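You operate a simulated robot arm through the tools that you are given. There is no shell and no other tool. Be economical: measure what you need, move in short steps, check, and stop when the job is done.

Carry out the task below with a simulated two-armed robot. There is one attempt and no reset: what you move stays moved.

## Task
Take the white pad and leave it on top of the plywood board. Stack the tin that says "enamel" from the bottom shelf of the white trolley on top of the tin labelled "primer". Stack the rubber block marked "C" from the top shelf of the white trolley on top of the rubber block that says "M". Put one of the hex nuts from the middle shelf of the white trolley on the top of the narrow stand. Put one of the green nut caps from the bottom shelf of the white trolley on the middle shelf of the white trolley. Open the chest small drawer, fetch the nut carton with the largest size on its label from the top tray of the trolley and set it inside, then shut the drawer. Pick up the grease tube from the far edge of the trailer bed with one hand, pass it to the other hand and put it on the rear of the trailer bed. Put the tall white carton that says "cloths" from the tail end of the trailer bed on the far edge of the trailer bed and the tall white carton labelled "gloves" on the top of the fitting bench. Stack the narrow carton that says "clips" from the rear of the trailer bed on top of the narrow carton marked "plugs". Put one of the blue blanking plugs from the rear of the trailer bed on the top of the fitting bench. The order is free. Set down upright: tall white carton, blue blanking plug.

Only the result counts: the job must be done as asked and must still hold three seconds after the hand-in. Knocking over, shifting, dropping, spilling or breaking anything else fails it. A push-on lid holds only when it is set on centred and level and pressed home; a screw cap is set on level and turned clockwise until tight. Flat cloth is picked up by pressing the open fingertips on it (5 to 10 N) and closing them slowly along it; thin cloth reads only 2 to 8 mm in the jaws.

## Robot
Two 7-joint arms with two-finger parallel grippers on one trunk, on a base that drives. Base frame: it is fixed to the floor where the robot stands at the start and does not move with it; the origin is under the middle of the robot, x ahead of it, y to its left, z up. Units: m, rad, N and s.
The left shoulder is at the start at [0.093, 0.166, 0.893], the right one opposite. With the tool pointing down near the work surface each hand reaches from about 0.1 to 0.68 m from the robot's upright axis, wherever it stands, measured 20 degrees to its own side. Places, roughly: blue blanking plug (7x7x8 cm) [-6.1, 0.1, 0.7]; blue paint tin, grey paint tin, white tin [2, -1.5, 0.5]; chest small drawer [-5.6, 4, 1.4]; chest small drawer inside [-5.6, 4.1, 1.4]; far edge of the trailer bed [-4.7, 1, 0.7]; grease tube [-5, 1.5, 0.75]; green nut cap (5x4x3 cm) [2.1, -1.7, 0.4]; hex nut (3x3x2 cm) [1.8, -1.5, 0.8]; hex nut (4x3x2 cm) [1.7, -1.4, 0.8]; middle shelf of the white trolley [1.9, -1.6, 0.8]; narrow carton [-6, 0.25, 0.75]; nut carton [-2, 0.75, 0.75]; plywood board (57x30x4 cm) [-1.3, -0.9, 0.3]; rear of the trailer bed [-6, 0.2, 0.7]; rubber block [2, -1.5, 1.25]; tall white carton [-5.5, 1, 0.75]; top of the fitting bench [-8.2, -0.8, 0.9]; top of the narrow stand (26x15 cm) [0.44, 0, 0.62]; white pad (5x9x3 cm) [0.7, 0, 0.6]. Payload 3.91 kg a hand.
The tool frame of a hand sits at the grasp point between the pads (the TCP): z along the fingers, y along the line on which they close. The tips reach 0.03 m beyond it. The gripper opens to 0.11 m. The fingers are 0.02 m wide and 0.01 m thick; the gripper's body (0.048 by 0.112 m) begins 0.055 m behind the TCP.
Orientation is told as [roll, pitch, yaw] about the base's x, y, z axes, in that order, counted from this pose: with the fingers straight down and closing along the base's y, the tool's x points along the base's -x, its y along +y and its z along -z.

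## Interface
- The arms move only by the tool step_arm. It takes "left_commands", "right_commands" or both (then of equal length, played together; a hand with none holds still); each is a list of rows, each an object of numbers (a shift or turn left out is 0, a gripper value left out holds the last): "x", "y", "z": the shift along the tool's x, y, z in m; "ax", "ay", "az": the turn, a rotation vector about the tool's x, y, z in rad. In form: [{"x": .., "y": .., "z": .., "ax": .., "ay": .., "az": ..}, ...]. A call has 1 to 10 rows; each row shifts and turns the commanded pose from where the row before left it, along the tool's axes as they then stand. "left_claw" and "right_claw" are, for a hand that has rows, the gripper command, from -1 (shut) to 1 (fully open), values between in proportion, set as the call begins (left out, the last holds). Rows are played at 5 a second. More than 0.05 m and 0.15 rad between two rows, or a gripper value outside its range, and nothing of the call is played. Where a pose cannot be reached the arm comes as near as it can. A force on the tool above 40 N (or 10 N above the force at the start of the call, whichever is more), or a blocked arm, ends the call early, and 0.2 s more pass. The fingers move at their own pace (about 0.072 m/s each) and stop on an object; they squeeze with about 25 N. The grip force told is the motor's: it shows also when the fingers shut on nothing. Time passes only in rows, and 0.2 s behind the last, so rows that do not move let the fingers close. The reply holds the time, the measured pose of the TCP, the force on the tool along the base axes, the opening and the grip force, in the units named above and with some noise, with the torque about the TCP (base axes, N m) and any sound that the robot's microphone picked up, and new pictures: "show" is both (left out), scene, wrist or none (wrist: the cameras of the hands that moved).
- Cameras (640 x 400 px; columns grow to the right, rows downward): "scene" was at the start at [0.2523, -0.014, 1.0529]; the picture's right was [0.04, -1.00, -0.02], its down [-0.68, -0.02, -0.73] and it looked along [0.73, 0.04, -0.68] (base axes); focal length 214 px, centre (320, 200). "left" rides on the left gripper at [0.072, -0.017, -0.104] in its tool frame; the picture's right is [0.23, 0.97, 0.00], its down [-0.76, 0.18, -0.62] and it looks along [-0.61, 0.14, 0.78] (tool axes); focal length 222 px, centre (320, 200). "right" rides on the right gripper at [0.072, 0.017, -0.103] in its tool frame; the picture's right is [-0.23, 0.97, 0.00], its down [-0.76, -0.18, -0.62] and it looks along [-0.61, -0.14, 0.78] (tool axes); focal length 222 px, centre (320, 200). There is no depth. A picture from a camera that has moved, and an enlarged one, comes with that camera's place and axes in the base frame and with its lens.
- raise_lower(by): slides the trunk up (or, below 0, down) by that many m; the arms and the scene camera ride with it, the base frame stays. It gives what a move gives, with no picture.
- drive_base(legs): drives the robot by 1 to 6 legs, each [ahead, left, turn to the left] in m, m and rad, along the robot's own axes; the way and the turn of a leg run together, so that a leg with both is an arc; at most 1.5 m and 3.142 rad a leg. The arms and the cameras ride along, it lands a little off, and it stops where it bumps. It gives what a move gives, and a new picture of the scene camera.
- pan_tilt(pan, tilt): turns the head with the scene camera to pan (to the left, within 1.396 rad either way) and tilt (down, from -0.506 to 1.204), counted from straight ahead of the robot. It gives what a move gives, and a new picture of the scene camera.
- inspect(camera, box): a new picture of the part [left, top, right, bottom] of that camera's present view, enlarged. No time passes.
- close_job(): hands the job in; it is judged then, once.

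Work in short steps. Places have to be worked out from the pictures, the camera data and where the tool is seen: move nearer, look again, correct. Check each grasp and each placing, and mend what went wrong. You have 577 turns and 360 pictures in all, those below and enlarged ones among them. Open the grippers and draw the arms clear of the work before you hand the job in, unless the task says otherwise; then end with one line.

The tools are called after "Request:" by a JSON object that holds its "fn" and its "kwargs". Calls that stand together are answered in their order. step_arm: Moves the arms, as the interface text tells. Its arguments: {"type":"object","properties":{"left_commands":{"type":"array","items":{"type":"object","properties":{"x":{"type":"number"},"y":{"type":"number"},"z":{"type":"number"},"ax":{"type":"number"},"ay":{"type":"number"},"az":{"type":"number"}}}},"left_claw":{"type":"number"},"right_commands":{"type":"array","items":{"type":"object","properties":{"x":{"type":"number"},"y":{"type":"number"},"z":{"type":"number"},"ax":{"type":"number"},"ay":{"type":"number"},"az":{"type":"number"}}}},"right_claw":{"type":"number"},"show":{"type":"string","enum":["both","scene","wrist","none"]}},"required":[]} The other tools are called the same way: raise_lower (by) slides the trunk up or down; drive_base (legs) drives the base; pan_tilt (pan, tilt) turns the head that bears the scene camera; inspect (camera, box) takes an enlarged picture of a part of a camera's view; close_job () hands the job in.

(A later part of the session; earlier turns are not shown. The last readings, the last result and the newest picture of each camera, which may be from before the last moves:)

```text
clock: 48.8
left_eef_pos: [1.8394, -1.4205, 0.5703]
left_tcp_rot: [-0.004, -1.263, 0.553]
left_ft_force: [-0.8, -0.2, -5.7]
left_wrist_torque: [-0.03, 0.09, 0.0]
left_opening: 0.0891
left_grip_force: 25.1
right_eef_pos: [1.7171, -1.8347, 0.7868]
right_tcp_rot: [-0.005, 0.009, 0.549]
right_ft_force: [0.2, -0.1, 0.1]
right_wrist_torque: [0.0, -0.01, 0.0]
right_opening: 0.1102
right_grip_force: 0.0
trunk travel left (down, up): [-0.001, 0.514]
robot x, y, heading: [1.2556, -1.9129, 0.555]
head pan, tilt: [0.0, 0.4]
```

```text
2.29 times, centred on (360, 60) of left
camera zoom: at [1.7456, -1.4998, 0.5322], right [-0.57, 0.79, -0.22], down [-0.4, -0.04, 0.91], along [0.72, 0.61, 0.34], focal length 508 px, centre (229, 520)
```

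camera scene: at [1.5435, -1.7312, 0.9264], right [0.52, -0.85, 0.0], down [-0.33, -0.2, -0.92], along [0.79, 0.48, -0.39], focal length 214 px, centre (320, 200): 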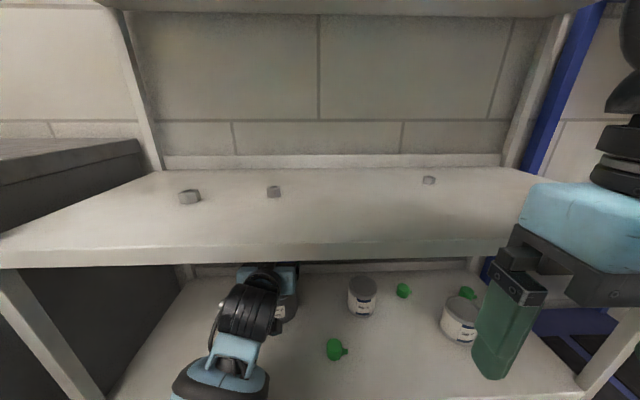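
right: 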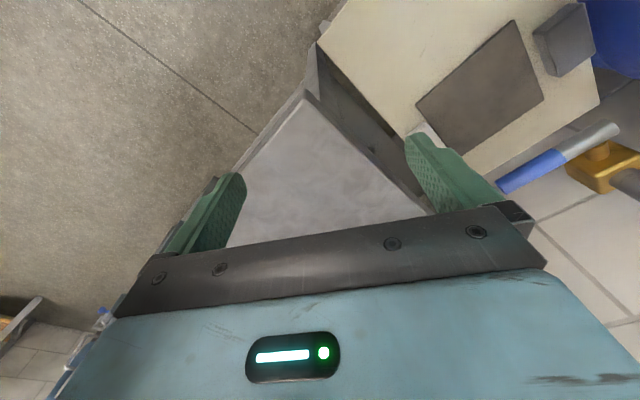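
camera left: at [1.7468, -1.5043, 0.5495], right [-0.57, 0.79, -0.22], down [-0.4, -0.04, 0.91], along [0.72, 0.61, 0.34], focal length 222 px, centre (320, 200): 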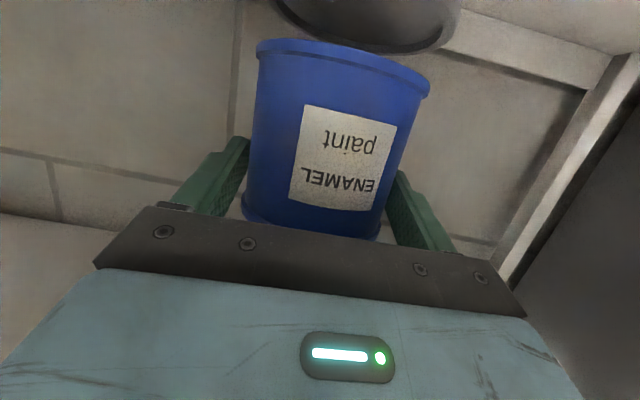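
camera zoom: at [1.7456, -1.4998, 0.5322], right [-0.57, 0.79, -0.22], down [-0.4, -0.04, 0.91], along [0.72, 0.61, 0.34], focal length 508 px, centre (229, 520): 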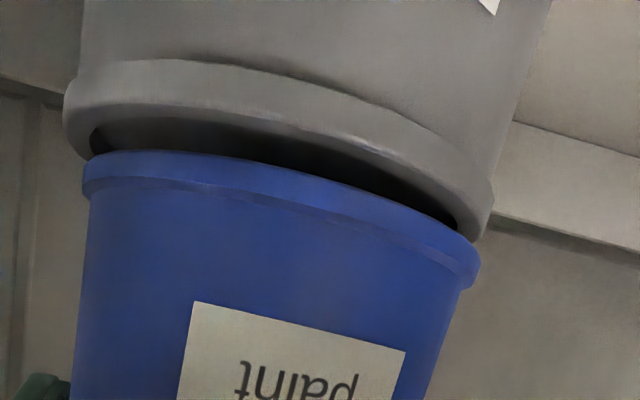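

Laterally aligned; the blue tin sits several mm too deep. I pull back 6 mm and lower till contact.

Request:
{"fn": "step_arm", "kwargs": {"left_commands": [{"z": -0.0057, "x": 0.0018}, {"x": 0.0038, "z": 0.0012}, {}], "show": "none"}}

Request:
{"fn": "inspect", "kwargs": {"camera": "left", "box": [220, 0, 500, 120]}}

```text
clock: 49.6
left_eef_pos: [1.834, -1.4251, 0.5688]
left_tcp_rot: [-0.003, -1.269, 0.553]
left_ft_force: [1.2, 0.6, 2.0]
left_wrist_torque: [0.02, 0.23, 0.0]
left_opening: 0.089
left_grip_force: 24.9
right_eef_pos: [1.7162, -1.834, 0.7857]
right_tcp_rot: [-0.007, 0.008, 0.55]
right_ft_force: [-0.6, 0.3, 0.4]
right_wrist_torque: [0.0, 0.0, 0.0]
right_opening: 0.1099
right_grip_force: 0.0
trunk travel left (down, up): [-0.001, 0.514]
robot x, y, heading: [1.2516, -1.9087, 0.551]
head pan, tilt: [0.0, 0.4]
```

```text
2.29 times, centred on (360, 60) of left
camera zoom: at [1.7407, -1.5033, 0.5289], right [-0.57, 0.79, -0.22], down [-0.41, -0.04, 0.91], along [0.72, 0.61, 0.35], focal length 508 px, centre (229, 520)
```

zoom: 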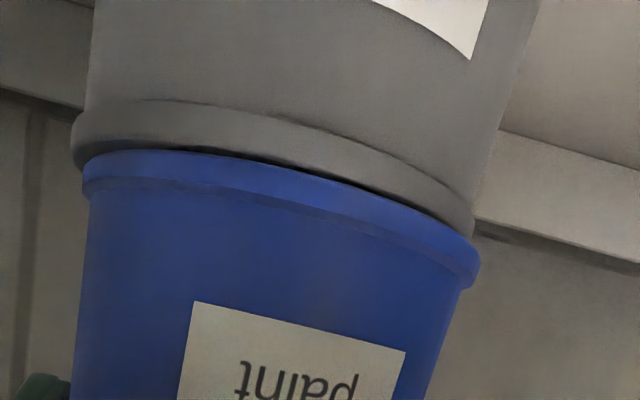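

Contact and alignment are good. I release and back straight out.

Request:
{"fn": "step_arm", "kwargs": {"left_commands": [{}, {}, {}], "left_claw": 1, "show": "none"}}

Request:
{"fn": "step_arm", "kwargs": {"left_commands": [{"z": -0.0286, "x": 0.009}, {"z": -0.0381, "x": 0.012}, {"z": -0.0381, "x": 0.012}, {"z": -0.0381, "x": 0.012}, {}], "show": "both"}}

```text
clock: 50.4
left_eef_pos: [1.8328, -1.4253, 0.5658]
left_tcp_rot: [-0.002, -1.264, 0.555]
left_ft_force: [-0.4, -0.1, 0.7]
left_wrist_torque: [0.01, 0.01, -0.04]
left_opening: 0.1099
left_grip_force: 0.2
right_eef_pos: [1.7165, -1.8361, 0.7873]
right_tcp_rot: [-0.008, 0.01, 0.55]
right_ft_force: [-0.6, 0.4, -0.9]
right_wrist_torque: [0.03, -0.01, -0.01]
right_opening: 0.11
right_grip_force: 0.2
trunk travel left (down, up): [-0.001, 0.514]
robot x, y, heading: [1.2576, -1.9086, 0.545]
head pan, tilt: [0.0, 0.4]
```

```text
clock: 51.3
left_eef_pos: [1.7475, -1.4668, 0.6611]
left_tcp_rot: [0.457, -1.463, 0.108]
left_ft_force: [0.6, -0.1, -0.4]
left_wrist_torque: [0.02, 0.02, -0.01]
left_opening: 0.11
left_grip_force: 0.1
right_eef_pos: [1.7166, -1.8344, 0.7856]
right_tcp_rot: [-0.009, 0.009, 0.549]
right_ft_force: [0.2, 0.0, -0.5]
right_wrist_torque: [-0.02, 0.02, 0.0]
right_opening: 0.1099
right_grip_force: 0.0
trunk travel left (down, up): [-0.001, 0.514]
robot x, y, heading: [1.2546, -1.9087, 0.553]
head pan, tilt: [0.0, 0.4]
stopped in row 4 (left hand): the arm was blocked; the commanded pose is now the measured one
camera scene: at [1.5435, -1.7313, 0.9259], right [0.52, -0.85, 0.0], down [-0.33, -0.2, -0.92], along [0.79, 0.48, -0.39], focal length 214 px, centre (320, 200)
camera left: at [1.6627, -1.5379, 0.5982], right [-0.54, 0.82, -0.18], down [-0.54, -0.17, 0.83], along [0.65, 0.55, 0.54], focal length 222 px, centre (320, 200)
```

scene: 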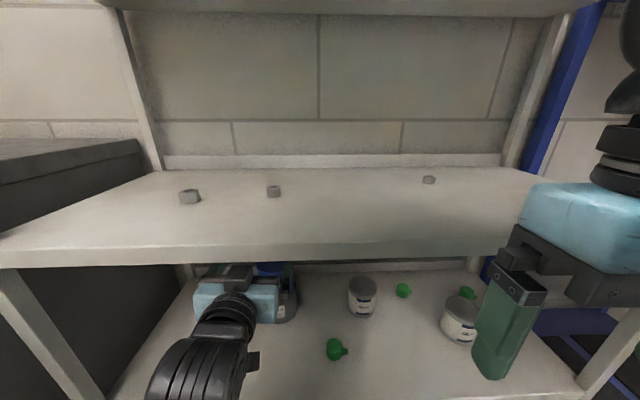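
left: 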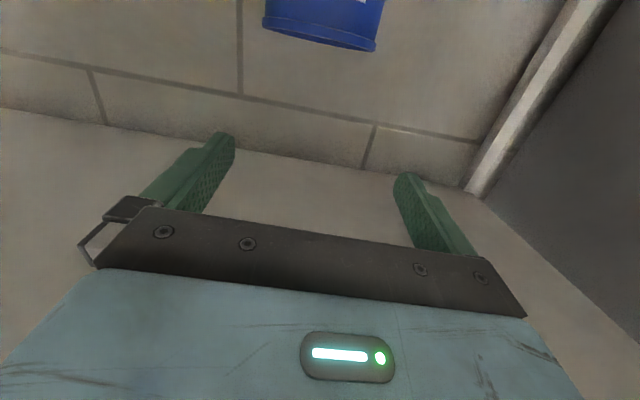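

The arm folded up oddly while backing (it cannot fold that near), but it's clear of the tins. I drive the base back instead, which draws the hand out straight.

Request:
{"fn": "drive_base", "kwargs": {"legs": [[-0.25, 0, 0]]}}

Request:
{"fn": "inspect", "kwargs": {"camera": "scene", "box": [160, 190, 480, 390]}}

```text
clock: 53.1
left_eef_pos: [1.5373, -1.5957, 0.6619]
left_tcp_rot: [0.465, -1.462, 0.102]
left_ft_force: [0.2, 0.4, -0.3]
left_wrist_torque: [-0.04, 0.0, 0.0]
left_opening: 0.11
left_grip_force: 0.1
right_eef_pos: [1.5061, -1.9636, 0.7864]
right_tcp_rot: [-0.008, 0.01, 0.553]
right_ft_force: [0.1, -0.2, -0.7]
right_wrist_torque: [0.0, 0.03, -0.03]
right_opening: 0.1099
right_grip_force: 0.1
trunk travel left (down, up): [-0.001, 0.514]
robot x, y, heading: [1.0435, -2.0392, 0.555]
head pan, tilt: [0.0, 0.4]
camera scene: at [1.3324, -1.8604, 0.9266], right [0.52, -0.85, 0.0], down [-0.33, -0.2, -0.92], along [0.79, 0.48, -0.39], focal length 214 px, centre (320, 200)
```

scene: 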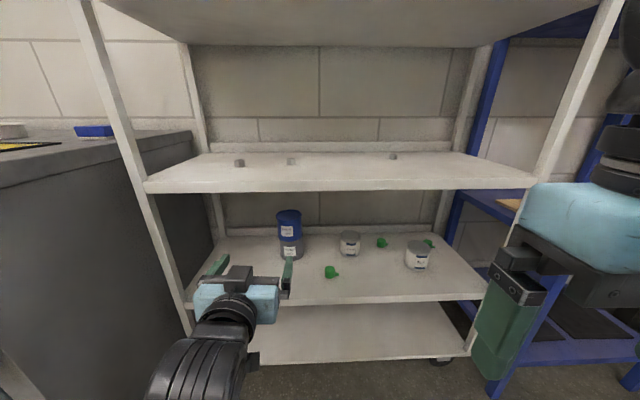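

```text
2.00 times, centred on (320, 290) of scene
camera zoom: at [1.3324, -1.8604, 0.9266], right [0.52, -0.85, 0.0], down [-0.33, -0.2, -0.92], along [0.79, 0.48, -0.39], focal length 429 px, centre (320, 20)
```

zoom: 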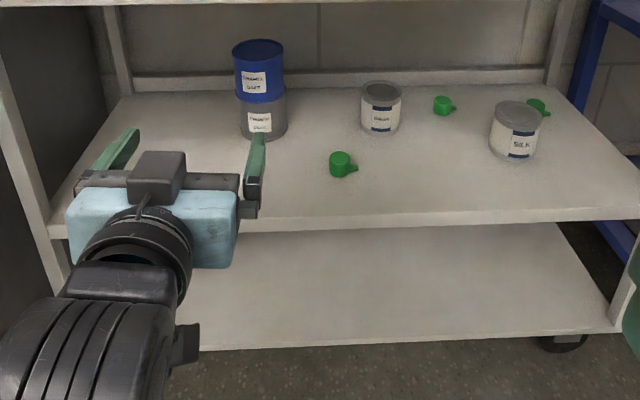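

The enamel tin stands on the primer tin. Next the green cap at about (1.832, -1.597). I tilt the left hand steeper for this low part.

Request:
{"fn": "step_arm", "kwargs": {"left_commands": [{"ay": 0.145, "az": -0.049}, {"ay": 0.145}, {"ay": 0.145}, {"ay": 0.145}, {"ay": 0.143}, {}], "show": "none"}}

```text
refused: row 1 steps farther than a row can; nothing moved
```

Combined turn was too large; I split it.

Request:
{"fn": "step_arm", "kwargs": {"left_commands": [{"ay": 0.13, "az": -0.049}, {"ay": 0.145}, {"ay": 0.145}, {"ay": 0.145}, {"ay": 0.145}, {}], "show": "none"}}

```text
clock: 54.5
left_eef_pos: [1.5328, -1.5856, 0.6533]
left_tcp_rot: [0.038, -0.757, 0.562]
left_ft_force: [0.0, 0.2, 0.4]
left_wrist_torque: [0.0, 0.02, 0.0]
left_opening: 0.1099
left_grip_force: 0.1
right_eef_pos: [1.5059, -1.9643, 0.7862]
right_tcp_rot: [-0.007, 0.009, 0.553]
right_ft_force: [-0.4, -0.3, 0.3]
right_wrist_torque: [0.02, 0.04, 0.0]
right_opening: 0.1099
right_grip_force: 0.0
trunk travel left (down, up): [-0.001, 0.514]
robot x, y, heading: [1.0446, -2.0392, 0.554]
head pan, tilt: [0.0, 0.4]
```

I level the hand, then drive 0.15 ahead and 0.2 right so the cap is in front of the left hand.

Request:
{"fn": "step_arm", "kwargs": {"left_commands": [{"ax": 0.038}, {}], "show": "none"}}

Request:
{"fn": "drive_base", "kwargs": {"legs": [[0.15, -0.2, 0]]}}

```text
clock: 55.1
left_eef_pos: [1.5324, -1.5862, 0.6544]
left_tcp_rot: [0.0, -0.759, 0.564]
left_ft_force: [0.7, 0.5, 0.4]
left_wrist_torque: [0.0, 0.0, 0.01]
left_opening: 0.11
left_grip_force: 0.0
right_eef_pos: [1.5068, -1.9634, 0.7858]
right_tcp_rot: [-0.008, 0.009, 0.55]
right_ft_force: [0.5, -1.4, -0.3]
right_wrist_torque: [0.03, -0.01, -0.03]
right_opening: 0.11
right_grip_force: 0.0
trunk travel left (down, up): [-0.001, 0.514]
robot x, y, heading: [1.0475, -2.0376, 0.549]
head pan, tilt: [0.0, 0.4]
```

```text
clock: 57.5
left_eef_pos: [1.7658, -1.6734, 0.6583]
left_tcp_rot: [-0.006, -0.767, 0.57]
left_ft_force: [0.1, -0.1, -0.4]
left_wrist_torque: [0.01, -0.01, 0.01]
left_opening: 0.1102
left_grip_force: 0.0
right_eef_pos: [1.7388, -2.0554, 0.7859]
right_tcp_rot: [-0.005, 0.007, 0.55]
right_ft_force: [0.0, -0.4, -0.5]
right_wrist_torque: [0.04, -0.01, 0.02]
right_opening: 0.1102
right_grip_force: 0.1
trunk travel left (down, up): [-0.001, 0.514]
robot x, y, heading: [1.2748, -2.1289, 0.549]
head pan, tilt: [0.0, 0.4]
camera scene: at [1.566, -1.9511, 0.9265], right [0.52, -0.85, 0.0], down [-0.33, -0.2, -0.92], along [0.79, 0.48, -0.39], focal length 214 px, centre (320, 200)
```

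scene: 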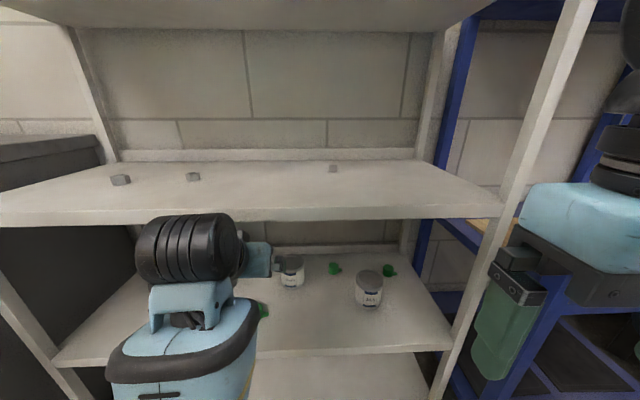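

The cap is 0.10 ahead, 0.03 left and 0.22 below. I lower most of the way and look with the wrist camera.

Request:
{"fn": "step_arm", "kwargs": {"left_commands": [{"y": 0.031}, {"x": 0.0276, "z": 0.029}, {"x": 0.0276, "z": 0.029}, {"x": 0.0276, "z": 0.029}, {"x": 0.0276, "z": 0.029}, {"x": 0.0138, "z": 0.0145}, {}], "left_claw": 0.4, "show": "wrist"}}

```text
clock: 59.1
left_eef_pos: [1.7503, -1.6478, 0.4793]
left_tcp_rot: [-0.006, -0.767, 0.568]
left_ft_force: [-0.3, 0.6, 0.4]
left_wrist_torque: [-0.02, 0.01, 0.05]
left_opening: 0.0771
left_grip_force: 0.0
right_eef_pos: [1.7387, -2.0536, 0.7863]
right_tcp_rot: [-0.007, 0.008, 0.55]
right_ft_force: [0.4, -0.1, 0.5]
right_wrist_torque: [0.03, 0.02, 0.0]
right_opening: 0.1098
right_grip_force: 0.0
trunk travel left (down, up): [-0.001, 0.514]
robot x, y, heading: [1.2804, -2.1291, 0.544]
head pan, tilt: [0.0, 0.4]
camera left: at [1.655, -1.7294, 0.5038], right [-0.66, 0.73, -0.16], down [0.0, 0.22, 0.98], along [0.75, 0.64, -0.14], focal length 222 px, centre (320, 200)
```

left: 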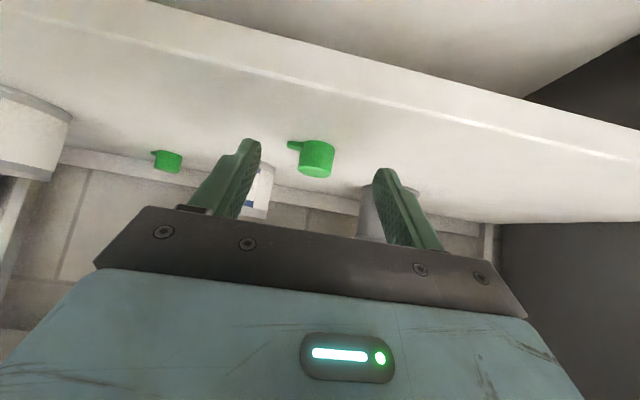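

The cap lies straight ahead. I advance 10 cm while descending 4 cm, then look.

Request:
{"fn": "step_arm", "kwargs": {"left_commands": [{"x": -0.0149, "z": 0.0321, "y": -0.001}, {"x": -0.0149, "z": 0.0321, "y": -0.001}, {"x": -0.0149, "z": 0.0315, "y": -0.001}, {}], "show": "wrist"}}

```text
clock: 60.1
left_eef_pos: [1.8338, -1.5989, 0.4492]
left_tcp_rot: [-0.005, -0.776, 0.568]
left_ft_force: [-19.9, -15.1, 28.5]
left_wrist_torque: [0.79, 0.9, 1.02]
left_opening: 0.0762
left_grip_force: 0.0
right_eef_pos: [1.7358, -2.0573, 0.7874]
right_tcp_rot: [-0.004, 0.005, 0.549]
right_ft_force: [-0.5, -0.6, -0.1]
right_wrist_torque: [-0.04, -0.02, 0.02]
right_opening: 0.1101
right_grip_force: 0.1
trunk travel left (down, up): [-0.001, 0.514]
robot x, y, heading: [1.2769, -2.1294, 0.549]
head pan, tilt: [0.0, 0.4]
camera left: at [1.7381, -1.6793, 0.4713], right [-0.66, 0.74, -0.16], down [-0.01, 0.21, 0.98], along [0.75, 0.64, -0.13], focal length 222 px, centre (320, 200)
```

left: 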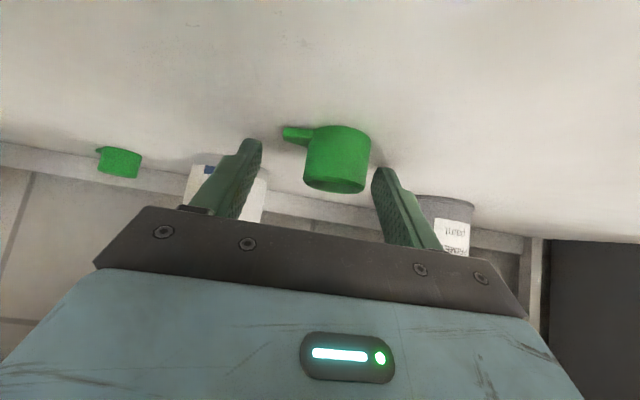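

The tips touch the shelf (top at about 0.42). I raise a little, shift 8 mm left to centre on the cap, and close.

Request:
{"fn": "step_arm", "kwargs": {"left_commands": [{"y": 0.008, "z": -0.004}, {}], "left_claw": 0.4, "show": "none"}}

Request:
{"fn": "step_arm", "kwargs": {"left_commands": [{}, {}, {}, {}], "left_claw": -1, "show": "wrist"}}

```text
clock: 60.7
left_eef_pos: [1.8315, -1.5938, 0.449]
left_tcp_rot: [-0.007, -0.776, 0.563]
left_ft_force: [19.5, -8.5, 22.0]
left_wrist_torque: [0.62, -0.41, -0.78]
left_opening: 0.0685
left_grip_force: 0.1
right_eef_pos: [1.7389, -2.0563, 0.7872]
right_tcp_rot: [-0.004, 0.007, 0.546]
right_ft_force: [-0.1, -0.3, 0.6]
right_wrist_torque: [0.02, 0.04, 0.0]
right_opening: 0.11
right_grip_force: 0.0
trunk travel left (down, up): [-0.001, 0.514]
robot x, y, heading: [1.2783, -2.1259, 0.552]
head pan, tilt: [0.0, 0.4]
```

```text
clock: 61.7
left_eef_pos: [1.8275, -1.5913, 0.4484]
left_tcp_rot: [-0.004, -0.774, 0.572]
left_ft_force: [-9.9, 8.8, 26.0]
left_wrist_torque: [0.85, 0.22, 0.22]
left_opening: 0.0326
left_grip_force: 24.6
right_eef_pos: [1.7386, -2.056, 0.7868]
right_tcp_rot: [-0.008, 0.008, 0.547]
right_ft_force: [0.3, 0.0, 0.2]
right_wrist_torque: [0.0, 0.0, 0.02]
right_opening: 0.11
right_grip_force: 0.2
trunk travel left (down, up): [-0.001, 0.514]
robot x, y, heading: [1.2734, -2.1283, 0.549]
head pan, tilt: [0.0, 0.4]
camera left: at [1.7315, -1.6728, 0.4716], right [-0.66, 0.73, -0.16], down [-0.01, 0.21, 0.98], along [0.75, 0.65, -0.13], focal length 222 px, centre (320, 200)
```

left: 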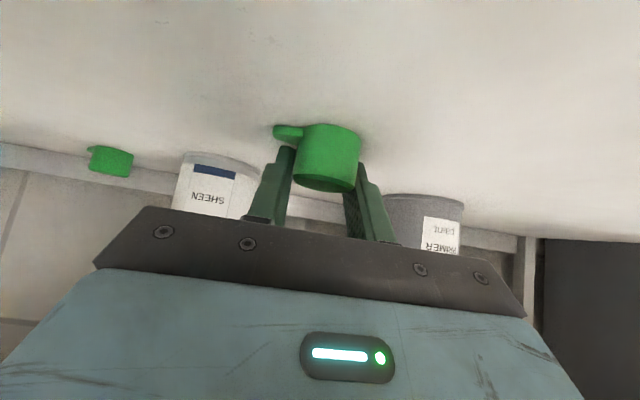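

Gripped on the cap body (3.3 cm). I lift 5 cm and check.

Request:
{"fn": "step_arm", "kwargs": {"left_commands": [{"x": -0.0175, "z": -0.0178}, {"x": -0.0175, "z": -0.0178}, {}], "show": "wrist"}}

```text
clock: 62.5
left_eef_pos: [1.8281, -1.5941, 0.4928]
left_tcp_rot: [-0.007, -0.764, 0.569]
left_ft_force: [0.1, -0.2, 0.6]
left_wrist_torque: [0.03, 0.01, -0.02]
left_opening: 0.0327
left_grip_force: 25.0
right_eef_pos: [1.7386, -2.0545, 0.7872]
right_tcp_rot: [-0.008, 0.009, 0.549]
right_ft_force: [0.2, 0.3, 0.2]
right_wrist_torque: [0.02, 0.02, -0.01]
right_opening: 0.1102
right_grip_force: 0.0
trunk travel left (down, up): [-0.001, 0.514]
robot x, y, heading: [1.278, -2.1341, 0.546]
head pan, tilt: [0.0, 0.4]
camera left: at [1.7328, -1.6738, 0.5177], right [-0.66, 0.73, -0.16], down [0.0, 0.22, 0.98], along [0.75, 0.64, -0.15], focal length 222 px, centre (320, 200)
```

left: 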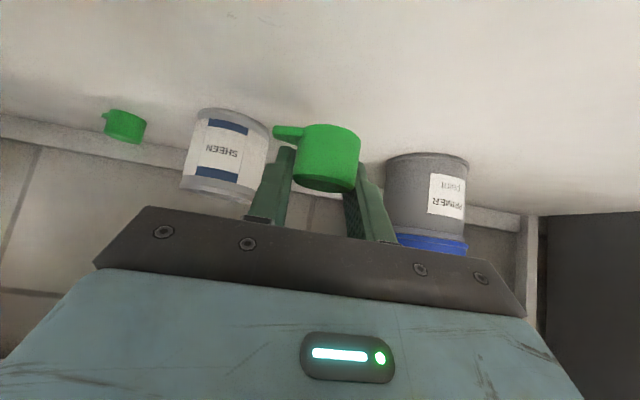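

Cap held. I back out, raise the trunk and come in again over the middle shelf.

Request:
{"fn": "drive_base", "kwargs": {"legs": [[-0.22, 0, 0]]}}

Request:
{"fn": "raise_lower", "kwargs": {"by": 0.36}}

Request:
{"fn": "drive_base", "kwargs": {"legs": [[0.2, 0, 0]]}}

```text
clock: 64.2
left_eef_pos: [1.6396, -1.7073, 0.4932]
left_tcp_rot: [-0.005, -0.766, 0.57]
left_ft_force: [0.6, -0.5, -0.3]
left_wrist_torque: [-0.01, 0.03, 0.02]
left_opening: 0.0329
left_grip_force: 24.9
right_eef_pos: [1.5502, -2.1707, 0.7862]
right_tcp_rot: [-0.007, 0.009, 0.549]
right_ft_force: [-0.7, 0.8, -0.5]
right_wrist_torque: [0.03, 0.01, -0.01]
right_opening: 0.1099
right_grip_force: 0.0
trunk travel left (down, up): [-0.001, 0.514]
robot x, y, heading: [1.0884, -2.2434, 0.551]
head pan, tilt: [0.0, 0.4]
camera scene: at [1.3773, -2.0665, 0.9266], right [0.52, -0.85, 0.0], down [-0.33, -0.2, -0.92], along [0.79, 0.48, -0.39], focal length 214 px, centre (320, 200)
```

scene: 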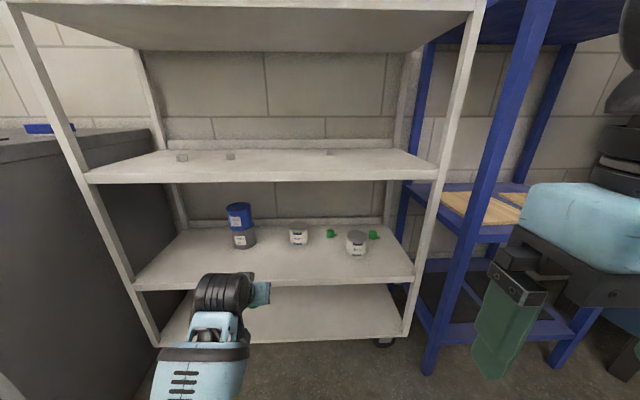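

```text
clock: 67.7
left_eef_pos: [1.6391, -1.7061, 0.8546]
left_tcp_rot: [-0.005, -0.764, 0.568]
left_ft_force: [-0.4, 0.3, 0.1]
left_wrist_torque: [-0.03, 0.03, 0.01]
left_opening: 0.0325
left_grip_force: 24.9
right_eef_pos: [1.5505, -2.1702, 1.1456]
right_tcp_rot: [-0.007, 0.009, 0.55]
right_ft_force: [0.8, 0.4, 0.3]
right_wrist_torque: [-0.01, 0.03, 0.0]
right_opening: 0.1098
right_grip_force: 0.1
trunk travel left (down, up): [-0.361, 0.154]
robot x, y, heading: [1.0912, -2.2452, 0.547]
head pan, tilt: [0.0, 0.4]
```

```text
clock: 69.3
left_eef_pos: [1.8114, -1.6051, 0.8545]
left_tcp_rot: [-0.006, -0.767, 0.563]
left_ft_force: [0.6, -0.1, 0.1]
left_wrist_torque: [0.02, 0.02, -0.03]
left_opening: 0.0326
left_grip_force: 24.6
right_eef_pos: [1.7206, -2.0689, 1.1463]
right_tcp_rot: [-0.007, 0.009, 0.544]
right_ft_force: [-0.3, 0.3, 0.3]
right_wrist_torque: [-0.03, 0.0, -0.02]
right_opening: 0.1103
right_grip_force: 0.1
trunk travel left (down, up): [-0.361, 0.154]
robot x, y, heading: [1.2582, -2.139, 0.542]
head pan, tilt: [0.0, 0.4]
camera scene: at [1.4488, -2.0246, 1.3027], right [0.52, -0.86, 0.0], down [-0.33, -0.2, -0.92], along [0.79, 0.48, -0.39], focal length 214 px, centre (320, 200)
```

scene: 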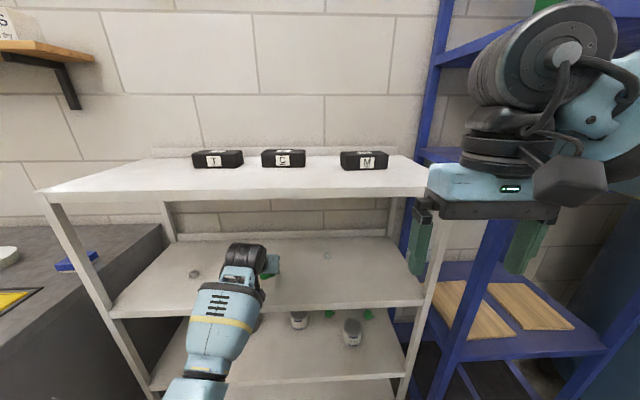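

The cap hangs over the middle shelf. I lower it to contact.

Request:
{"fn": "step_arm", "kwargs": {"left_commands": [{"x": 0.0104, "z": 0.0108}, {"x": 0.0104, "z": 0.0108}, {"x": 0.0104, "z": 0.0108}, {}], "show": "wrist"}}

```text
clock: 70.3
left_eef_pos: [1.8122, -1.6067, 0.8093]
left_tcp_rot: [-0.007, -0.769, 0.564]
left_ft_force: [-0.3, -0.8, 3.2]
left_wrist_torque: [0.05, 0.01, 0.05]
left_opening: 0.0328
left_grip_force: 25.4
right_eef_pos: [1.7209, -2.0688, 1.1454]
right_tcp_rot: [-0.008, 0.011, 0.544]
right_ft_force: [0.7, 0.1, -0.1]
right_wrist_torque: [0.02, 0.0, 0.0]
right_opening: 0.1099
right_grip_force: 0.0
trunk travel left (down, up): [-0.361, 0.154]
robot x, y, heading: [1.2568, -2.1411, 0.543]
head pan, tilt: [0.0, 0.4]
camera left: at [1.716, -1.6881, 0.8327], right [-0.66, 0.74, -0.16], down [0.0, 0.21, 0.98], along [0.76, 0.64, -0.14], focal length 222 px, centre (320, 200)
```

left: 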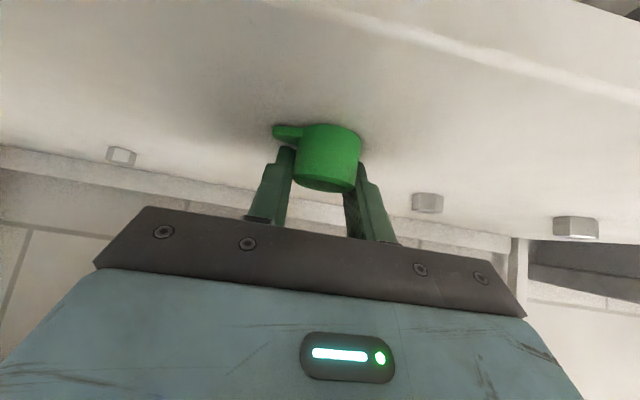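

Contact felt. I release, and lift the hand away.

Request:
{"fn": "step_arm", "kwargs": {"left_commands": [{}, {}, {}], "left_claw": 0.3, "show": "none"}}

Request:
{"fn": "step_arm", "kwargs": {"left_commands": [{"z": -0.03}, {"z": -0.04}, {"z": -0.04}, {}], "show": "wrist"}}

```text
clock: 71.1
left_eef_pos: [1.8118, -1.6084, 0.8087]
left_tcp_rot: [-0.007, -0.769, 0.564]
left_ft_force: [0.1, -2.4, 3.6]
left_wrist_torque: [0.03, 0.02, -0.04]
left_opening: 0.0697
left_grip_force: 0.0
right_eef_pos: [1.7203, -2.0709, 1.1465]
right_tcp_rot: [-0.007, 0.009, 0.544]
right_ft_force: [0.4, 0.2, -0.3]
right_wrist_torque: [-0.01, 0.02, -0.03]
right_opening: 0.1098
right_grip_force: 0.0
trunk travel left (down, up): [-0.361, 0.154]
robot x, y, heading: [1.2575, -2.1396, 0.548]
head pan, tilt: [0.0, 0.4]
```

```text
clock: 72.1
left_eef_pos: [1.746, -1.646, 0.8869]
left_tcp_rot: [-0.006, -0.766, 0.563]
left_ft_force: [0.7, 0.3, -0.3]
left_wrist_torque: [0.03, -0.01, -0.01]
left_opening: 0.0714
left_grip_force: 0.0
right_eef_pos: [1.7207, -2.0683, 1.1459]
right_tcp_rot: [-0.007, 0.006, 0.544]
right_ft_force: [-0.2, -1.0, 0.4]
right_wrist_torque: [-0.01, 0.0, 0.01]
right_opening: 0.1097
right_grip_force: 0.0
trunk travel left (down, up): [-0.361, 0.154]
robot x, y, heading: [1.2577, -2.1406, 0.547]
head pan, tilt: [0.0, 0.4]
camera left: at [1.6493, -1.7278, 0.9122], right [-0.66, 0.74, -0.16], down [0.0, 0.22, 0.98], along [0.76, 0.64, -0.14], focal length 222 px, centre (320, 200)
```

left: 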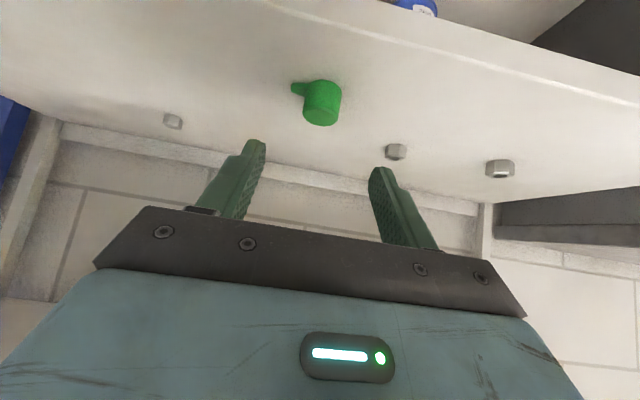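

The green cap stands on the middle shelf. Now the blocks: I zoom in on the top shelf.

Request:
{"fn": "inspect", "kwargs": {"camera": "scene", "box": [180, 120, 420, 220]}}

```text
2.67 times, centred on (300, 170) of scene
camera zoom: at [1.4486, -2.0247, 1.3028], right [0.52, -0.86, 0.0], down [-0.33, -0.2, -0.92], along [0.79, 0.48, -0.39], focal length 572 px, centre (373, 280)
```

zoom: 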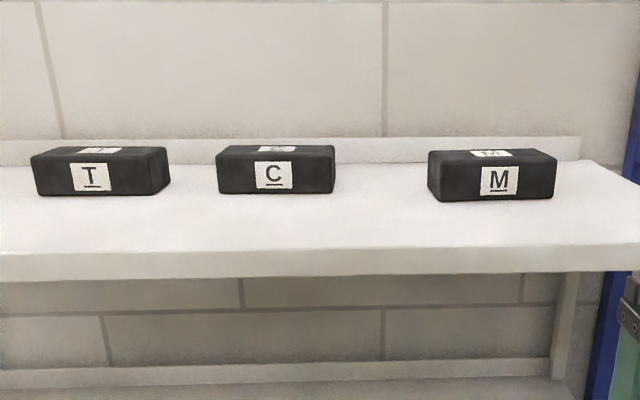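

I raise the trunk for a steeper view of the blocks' tops.

Request:
{"fn": "raise_lower", "kwargs": {"by": 0.15}}

Request:
{"fn": "pan_tilt", "kwargs": {"pan": 0.0, "tilt": 0.6}}

Request:
{"fn": "inspect", "kwargs": {"camera": "scene", "box": [180, 100, 420, 250]}}

```text
clock: 73.9
left_eef_pos: [1.7462, -1.647, 1.0357]
left_tcp_rot: [-0.007, -0.764, 0.566]
left_ft_force: [0.5, 1.5, -0.2]
left_wrist_torque: [0.03, -0.02, 0.01]
left_opening: 0.0715
left_grip_force: 0.1
right_eef_pos: [1.7203, -2.069, 1.2941]
right_tcp_rot: [-0.008, 0.012, 0.546]
right_ft_force: [0.1, 1.1, -0.1]
right_wrist_torque: [0.01, 0.03, 0.02]
right_opening: 0.1099
right_grip_force: 0.1
trunk travel left (down, up): [-0.511, 0.004]
robot x, y, heading: [1.2581, -2.1387, 0.548]
head pan, tilt: [0.0, 0.4]
```

```text
clock: 74.6
left_eef_pos: [1.7468, -1.6473, 1.0377]
left_tcp_rot: [-0.006, -0.768, 0.564]
left_ft_force: [0.6, -0.2, -0.2]
left_wrist_torque: [-0.01, -0.01, 0.05]
left_opening: 0.0715
left_grip_force: 0.1
right_eef_pos: [1.7209, -2.0675, 1.296]
right_tcp_rot: [-0.007, 0.009, 0.545]
right_ft_force: [0.3, -0.8, -0.9]
right_wrist_torque: [-0.01, 0.03, 0.01]
right_opening: 0.1098
right_grip_force: 0.0
trunk travel left (down, up): [-0.511, 0.004]
robot x, y, heading: [1.2599, -2.1396, 0.541]
head pan, tilt: [0.0, 0.6]
camera scene: at [1.3466, -2.0864, 1.4583], right [0.52, -0.86, 0.0], down [-0.48, -0.29, -0.83], along [0.71, 0.43, -0.56], focal length 214 px, centre (320, 200)
```

scene: 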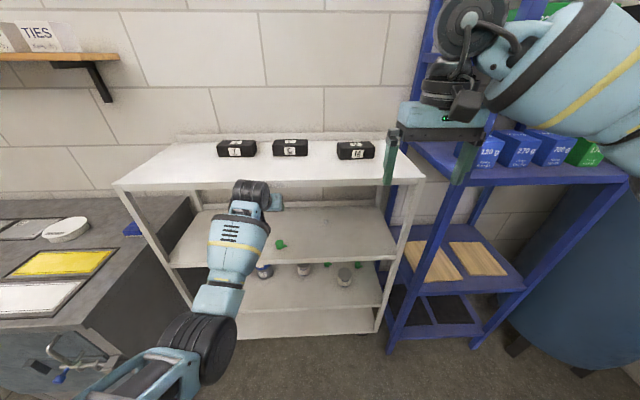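

```text
2.67 times, centred on (300, 175) of scene
camera zoom: at [1.3466, -2.0864, 1.4583], right [0.52, -0.86, 0.0], down [-0.48, -0.29, -0.83], along [0.71, 0.43, -0.56], focal length 572 px, centre (373, 267)
```

zoom: 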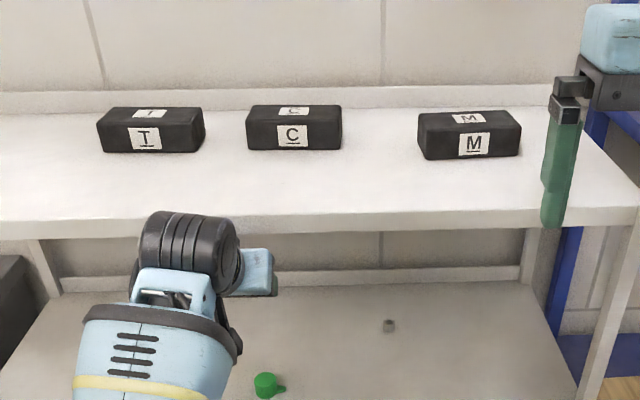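

C centre ≈ (1.969,-1.579), M ≈ (2.073,-1.800), both about 7.5 cm deep and 13 cm wide, top z 1.18. I must grip front-to-back from above. First I back off and bring the left hand above shelf height.

Request:
{"fn": "drive_base", "kwargs": {"legs": [[-0.25, 0.15, 0]]}}

Request:
{"fn": "step_arm", "kwargs": {"left_commands": [{"x": -0.025, "z": -0.026, "ay": 0.11}, {"x": -0.025, "z": -0.026, "ay": 0.11}, {"x": -0.025, "z": -0.028, "ay": 0.11}, {"x": -0.015, "z": -0.034, "ay": 0.11}, {"x": -0.01, "z": -0.04, "ay": 0.11}, {"z": -0.04, "ay": 0.11}, {"z": -0.045, "ay": 0.1}, {}], "right_commands": [{"az": 0.145}, {"az": 0.145}, {"az": 0.145}, {"az": 0.145}, {"az": 0.145}, {"az": 0.145}, {"az": 0.145}, {"az": 0.145}], "left_claw": 0.3, "right_claw": 1, "show": "none"}}

```text
clock: 76.6
left_eef_pos: [1.4601, -1.6472, 1.0382]
left_tcp_rot: [-0.006, -0.766, 0.56]
left_ft_force: [0.2, -0.1, -0.8]
left_wrist_torque: [0.01, 0.01, 0.02]
left_opening: 0.0716
left_grip_force: 0.1
right_eef_pos: [1.4316, -2.0679, 1.2965]
right_tcp_rot: [-0.007, 0.008, 0.541]
right_ft_force: [0.2, 0.1, 0.0]
right_wrist_torque: [0.01, 0.01, 0.0]
right_opening: 0.1099
right_grip_force: 0.2
trunk travel left (down, up): [-0.511, 0.004]
robot x, y, heading: [0.964, -2.1362, 0.541]
head pan, tilt: [0.0, 0.6]
camera scene: at [1.0572, -2.0845, 1.4581], right [0.51, -0.86, 0.0], down [-0.48, -0.29, -0.82], along [0.71, 0.42, -0.57], focal length 214 px, centre (320, 200)
```

scene: 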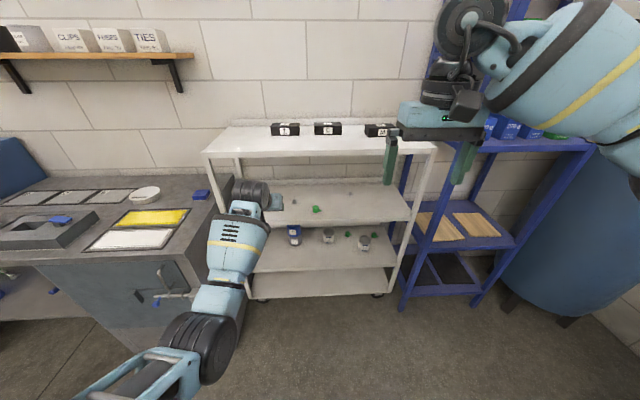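

```text
clock: 78.4
left_eef_pos: [1.3984, -1.682, 1.2887]
left_tcp_rot: [-0.004, -0.004, 0.558]
left_ft_force: [-0.1, 0.1, 0.1]
left_wrist_torque: [0.01, -0.01, 0.0]
left_opening: 0.0715
left_grip_force: 0.0
left hand out of reach, approached as far as the arm can: row 5, 6, 7
right_eef_pos: [1.4315, -2.0688, 1.2946]
right_tcp_rot: [-0.012, -0.001, -0.622]
right_ft_force: [-0.5, 0.3, 0.1]
right_wrist_torque: [-0.02, -0.01, 0.05]
right_opening: 0.1101
right_grip_force: 0.1
trunk travel left (down, up): [-0.511, 0.004]
robot x, y, heading: [0.9684, -2.1386, 0.54]
head pan, tilt: [0.0, 0.6]
```

Both hands are above the shelf. I finish the right wrist turn and drive in 0.4 m.

Request:
{"fn": "step_arm", "kwargs": {"right_commands": [{"az": 0.135}, {"az": 0.135}, {"az": 0.134}, {}], "show": "none"}}

Request:
{"fn": "drive_base", "kwargs": {"legs": [[0.4, 0, 0]]}}

```text
clock: 79.4
left_eef_pos: [1.3979, -1.6836, 1.2909]
left_tcp_rot: [-0.003, -0.007, 0.557]
left_ft_force: [0.1, -0.6, -0.2]
left_wrist_torque: [-0.02, 0.01, 0.0]
left_opening: 0.0714
left_grip_force: 0.0
right_eef_pos: [1.4299, -2.0689, 1.2963]
right_tcp_rot: [-0.007, -0.006, -1.023]
right_ft_force: [0.7, 0.3, -0.3]
right_wrist_torque: [0.04, 0.02, -0.03]
right_opening: 0.1101
right_grip_force: 0.0
trunk travel left (down, up): [-0.511, 0.004]
robot x, y, heading: [0.9687, -2.1359, 0.544]
head pan, tilt: [0.0, 0.6]
```

```text
clock: 81.9
left_eef_pos: [1.7344, -1.4756, 1.2915]
left_tcp_rot: [-0.003, -0.01, 0.561]
left_ft_force: [0.6, 0.2, -0.2]
left_wrist_torque: [-0.01, 0.02, -0.02]
left_opening: 0.0717
left_grip_force: 0.0
right_eef_pos: [1.7698, -1.8613, 1.2972]
right_tcp_rot: [-0.01, -0.007, -1.018]
right_ft_force: [1.2, -0.3, -0.1]
right_wrist_torque: [-0.02, 0.01, 0.02]
right_opening: 0.11
right_grip_force: 0.0
trunk travel left (down, up): [-0.511, 0.004]
robot x, y, heading: [1.3089, -1.9376, 0.548]
head pan, tilt: [0.0, 0.6]
camera scene: at [1.395, -1.8798, 1.4583], right [0.52, -0.85, 0.0], down [-0.48, -0.29, -0.83], along [0.71, 0.43, -0.56], focal length 214 px, centre (320, 200)
```

scene: 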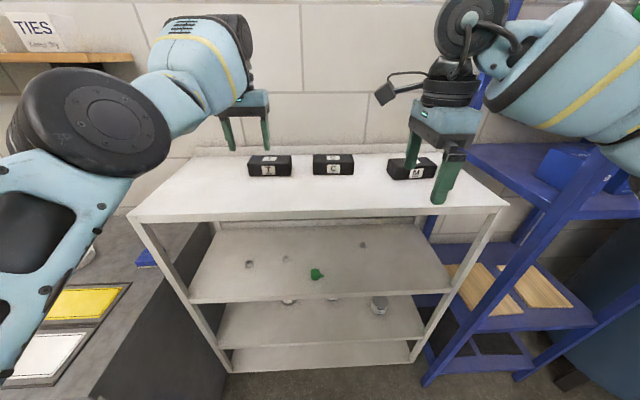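

All clear. I go in 0.13 m more.

Request:
{"fn": "drive_base", "kwargs": {"legs": [[0.13, 0, 0]]}}

Request:
{"fn": "inspect", "kwargs": {"camera": "scene", "box": [220, 130, 480, 250]}}

```text
clock: 83.2
left_eef_pos: [1.8425, -1.4104, 1.2925]
left_tcp_rot: [-0.003, -0.008, 0.562]
left_ft_force: [-0.6, 0.0, 0.7]
left_wrist_torque: [0.04, -0.02, -0.03]
left_opening: 0.0715
left_grip_force: 0.1
right_eef_pos: [1.8775, -1.795, 1.2974]
right_tcp_rot: [-0.008, -0.007, -1.018]
right_ft_force: [0.2, 0.6, -0.6]
right_wrist_torque: [-0.03, -0.03, 0.03]
right_opening: 0.1101
right_grip_force: 0.0
trunk travel left (down, up): [-0.511, 0.004]
robot x, y, heading: [1.4197, -1.8685, 0.545]
head pan, tilt: [0.0, 0.6]
camera scene: at [1.5035, -1.8138, 1.4585], right [0.52, -0.85, 0.0], down [-0.48, -0.29, -0.83], along [0.71, 0.43, -0.56], focal length 214 px, centre (320, 200)
```

scene: 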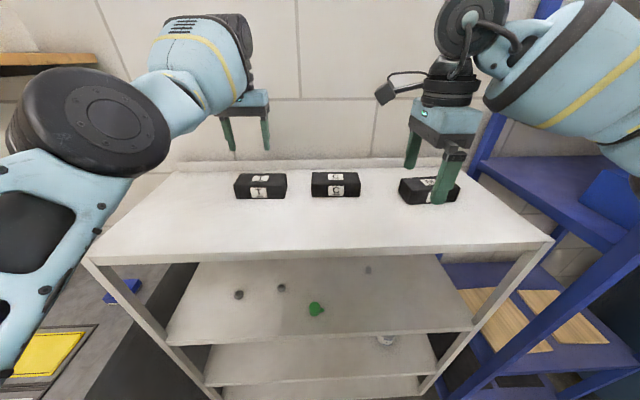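

```text
2.46 times, centred on (350, 190) of scene
camera zoom: at [1.5035, -1.8138, 1.4585], right [0.52, -0.85, 0.0], down [-0.48, -0.29, -0.83], along [0.71, 0.43, -0.56], focal length 528 px, centre (246, 225)
```

zoom: 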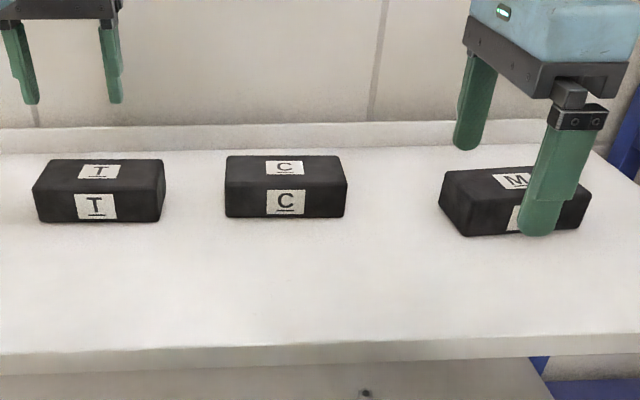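

Measurements agree: C at (1.968,-1.581). I move the right hand above C, and shift the left hand 8 cm outward for room.

Request:
{"fn": "step_arm", "kwargs": {"right_commands": [{"x": 0.034, "y": 0.03}, {"x": 0.034, "y": 0.03}, {"x": 0.034, "y": 0.03}, {"x": 0.032, "y": 0.033}, {"y": 0.033}, {"y": 0.033}, {}], "left_commands": [{"y": 0.03}, {"y": 0.03}, {"y": 0.02}, {}, {}, {}, {}], "show": "both"}}

```text
clock: 84.8
left_eef_pos: [1.8038, -1.3363, 1.2926]
left_tcp_rot: [-0.007, -0.007, 0.561]
left_ft_force: [0.0, -0.1, 0.4]
left_wrist_torque: [-0.04, -0.03, 0.0]
left_opening: 0.0716
left_grip_force: 0.1
left hand out of reach, approached as far as the arm can: row 1, 3
right_eef_pos: [1.9277, -1.6105, 1.2928]
right_tcp_rot: [-0.007, -0.009, -1.016]
right_ft_force: [-0.1, 0.0, 0.0]
right_wrist_torque: [-0.02, -0.04, -0.01]
right_opening: 0.1098
right_grip_force: 0.0
right hand out of reach, approached as far as the arm can: row 5, 6
trunk travel left (down, up): [-0.511, 0.004]
robot x, y, heading: [1.4195, -1.8695, 0.544]
head pan, tilt: [0.0, 0.6]
camera scene: at [1.5028, -1.8114, 1.4583], right [0.52, -0.85, 0.0], down [-0.48, -0.29, -0.83], along [0.71, 0.43, -0.56], focal length 214 px, centre (320, 200)
camera right: at [1.9025, -1.5397, 1.396], right [0.95, 0.32, 0.0], down [0.25, -0.73, 0.63], along [0.2, -0.6, -0.78], focal length 222 px, centre (320, 200)
camera left: at [1.7508, -1.3911, 1.3955], right [-0.71, 0.7, -0.01], down [0.54, 0.56, 0.63], along [0.44, 0.44, -0.78], focal length 222 px, centre (320, 200)
```

scene: 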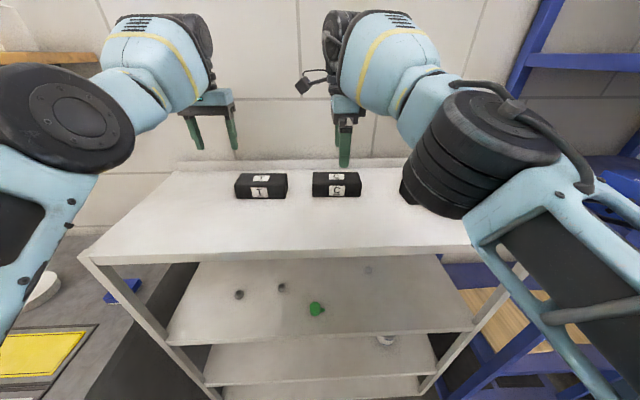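
right: 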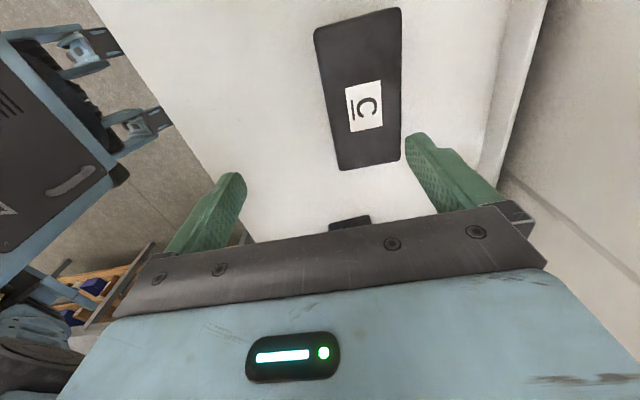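
left: 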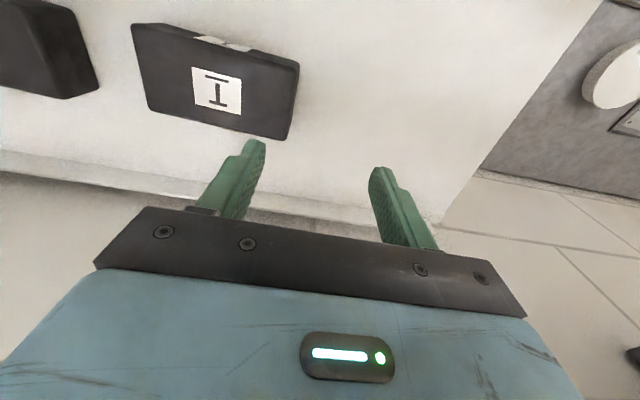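

The hand is 5 cm short of C; I drive 5 cm nearer.

Request:
{"fn": "drive_base", "kwargs": {"legs": [[0.055, 0, 0]]}}

```text
clock: 85.7
left_eef_pos: [1.8516, -1.3136, 1.2956]
left_tcp_rot: [-0.003, -0.01, 0.561]
left_ft_force: [-0.1, 0.5, 0.4]
left_wrist_torque: [0.03, 0.0, 0.0]
left_opening: 0.0716
left_grip_force: 0.1
right_eef_pos: [1.975, -1.5855, 1.2945]
right_tcp_rot: [-0.004, -0.005, -1.018]
right_ft_force: [0.0, -0.3, 0.0]
right_wrist_torque: [0.01, -0.02, 0.01]
right_opening: 0.1098
right_grip_force: 0.0
trunk travel left (down, up): [-0.511, 0.004]
robot x, y, heading: [1.4652, -1.8379, 0.544]
head pan, tilt: [0.0, 0.6]
camera scene: at [1.5494, -1.7861, 1.4588], right [0.52, -0.86, 0.0], down [-0.48, -0.29, -0.83], along [0.71, 0.43, -0.56], focal length 214 px, centre (320, 200)
```

scene: 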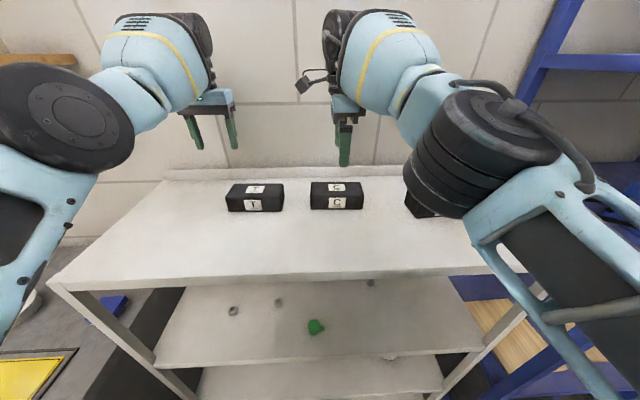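

Now above C. I lower to just above the block and check with the wrist camera.

Request:
{"fn": "step_arm", "kwargs": {"right_commands": [{"x": 0.007, "y": -0.0036, "z": 0.03}, {"z": 0.04}, {}], "show": "wrist"}}

```text
clock: 86.5
left_eef_pos: [1.8533, -1.311, 1.2936]
left_tcp_rot: [-0.004, -0.007, 0.56]
left_ft_force: [-0.3, 0.3, 0.4]
left_wrist_torque: [0.0, -0.02, -0.01]
left_opening: 0.0715
left_grip_force: 0.1
right_eef_pos: [1.985, -1.5674, 1.2278]
right_tcp_rot: [-0.008, -0.005, -1.027]
right_ft_force: [-0.1, 1.0, 0.0]
right_wrist_torque: [0.0, -0.03, 0.0]
right_opening: 0.1098
right_grip_force: 0.1
right hand out of reach, approached as far as the arm can: row 1, 2
trunk travel left (down, up): [-0.511, 0.004]
robot x, y, heading: [1.4637, -1.8397, 0.547]
head pan, tilt: [0.0, 0.6]
camera right: at [1.962, -1.4969, 1.3316], right [0.95, 0.31, -0.01], down [0.25, -0.74, 0.63], along [0.19, -0.6, -0.78], focal length 222 px, centre (320, 200)
```

right: 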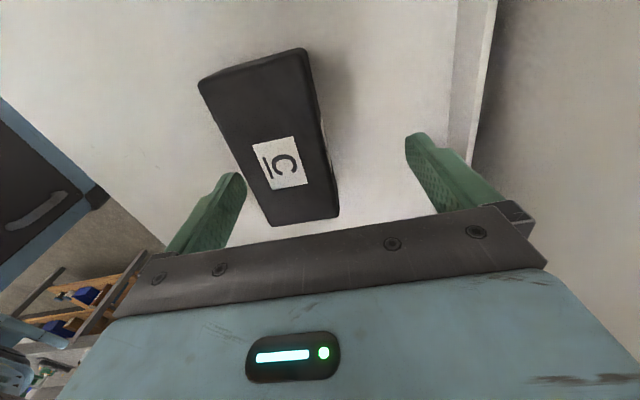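

The commanded point runs ahead of the reachable one; I pull back to sit over the block's middle.

Request:
{"fn": "step_arm", "kwargs": {"right_commands": [{"x": -0.005, "y": -0.03}, {"x": -0.0045, "y": -0.025}, {}], "show": "wrist"}}

```text
clock: 87.3
left_eef_pos: [1.8526, -1.3114, 1.2936]
left_tcp_rot: [-0.003, -0.007, 0.56]
left_ft_force: [0.2, -0.5, 1.0]
left_wrist_torque: [-0.02, 0.02, -0.01]
left_opening: 0.0714
left_grip_force: 0.1
right_eef_pos: [1.9846, -1.5693, 1.2291]
right_tcp_rot: [-0.014, -0.005, -1.031]
right_ft_force: [-0.1, -0.1, 0.0]
right_wrist_torque: [0.01, 0.01, -0.02]
right_opening: 0.1102
right_grip_force: 0.0
right hand out of reach, approached as far as the arm can: row 1, 2
trunk travel left (down, up): [-0.511, 0.004]
robot x, y, heading: [1.463, -1.8401, 0.547]
head pan, tilt: [0.0, 0.6]
camera right: at [1.9614, -1.4973, 1.3332], right [0.95, 0.31, -0.01], down [0.25, -0.74, 0.63], along [0.18, -0.6, -0.78], focal length 222 px, centre (320, 200)
```

right: 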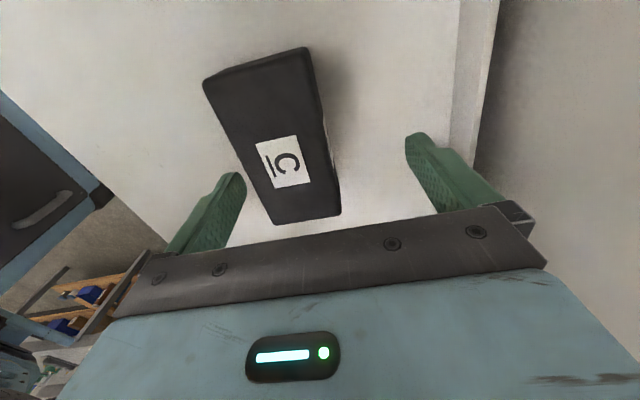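

Still limited; I pull the command back 3 cm more.

Request:
{"fn": "step_arm", "kwargs": {"right_commands": [{"y": -0.03}, {}], "show": "none"}}

```text
clock: 87.9
left_eef_pos: [1.8533, -1.3108, 1.2933]
left_tcp_rot: [-0.004, -0.006, 0.561]
left_ft_force: [0.0, -0.4, 0.2]
left_wrist_torque: [-0.03, 0.02, -0.02]
left_opening: 0.0715
left_grip_force: 0.1
right_eef_pos: [1.9842, -1.5679, 1.2317]
right_tcp_rot: [-0.016, -0.002, -1.035]
right_ft_force: [-0.2, -0.3, -1.0]
right_wrist_torque: [0.01, 0.03, 0.01]
right_opening: 0.1099
right_grip_force: 0.1
right hand out of reach, approached as far as the arm can: row 1
trunk travel left (down, up): [-0.511, 0.004]
robot x, y, heading: [1.466, -1.8409, 0.544]
head pan, tilt: [0.0, 0.6]
```

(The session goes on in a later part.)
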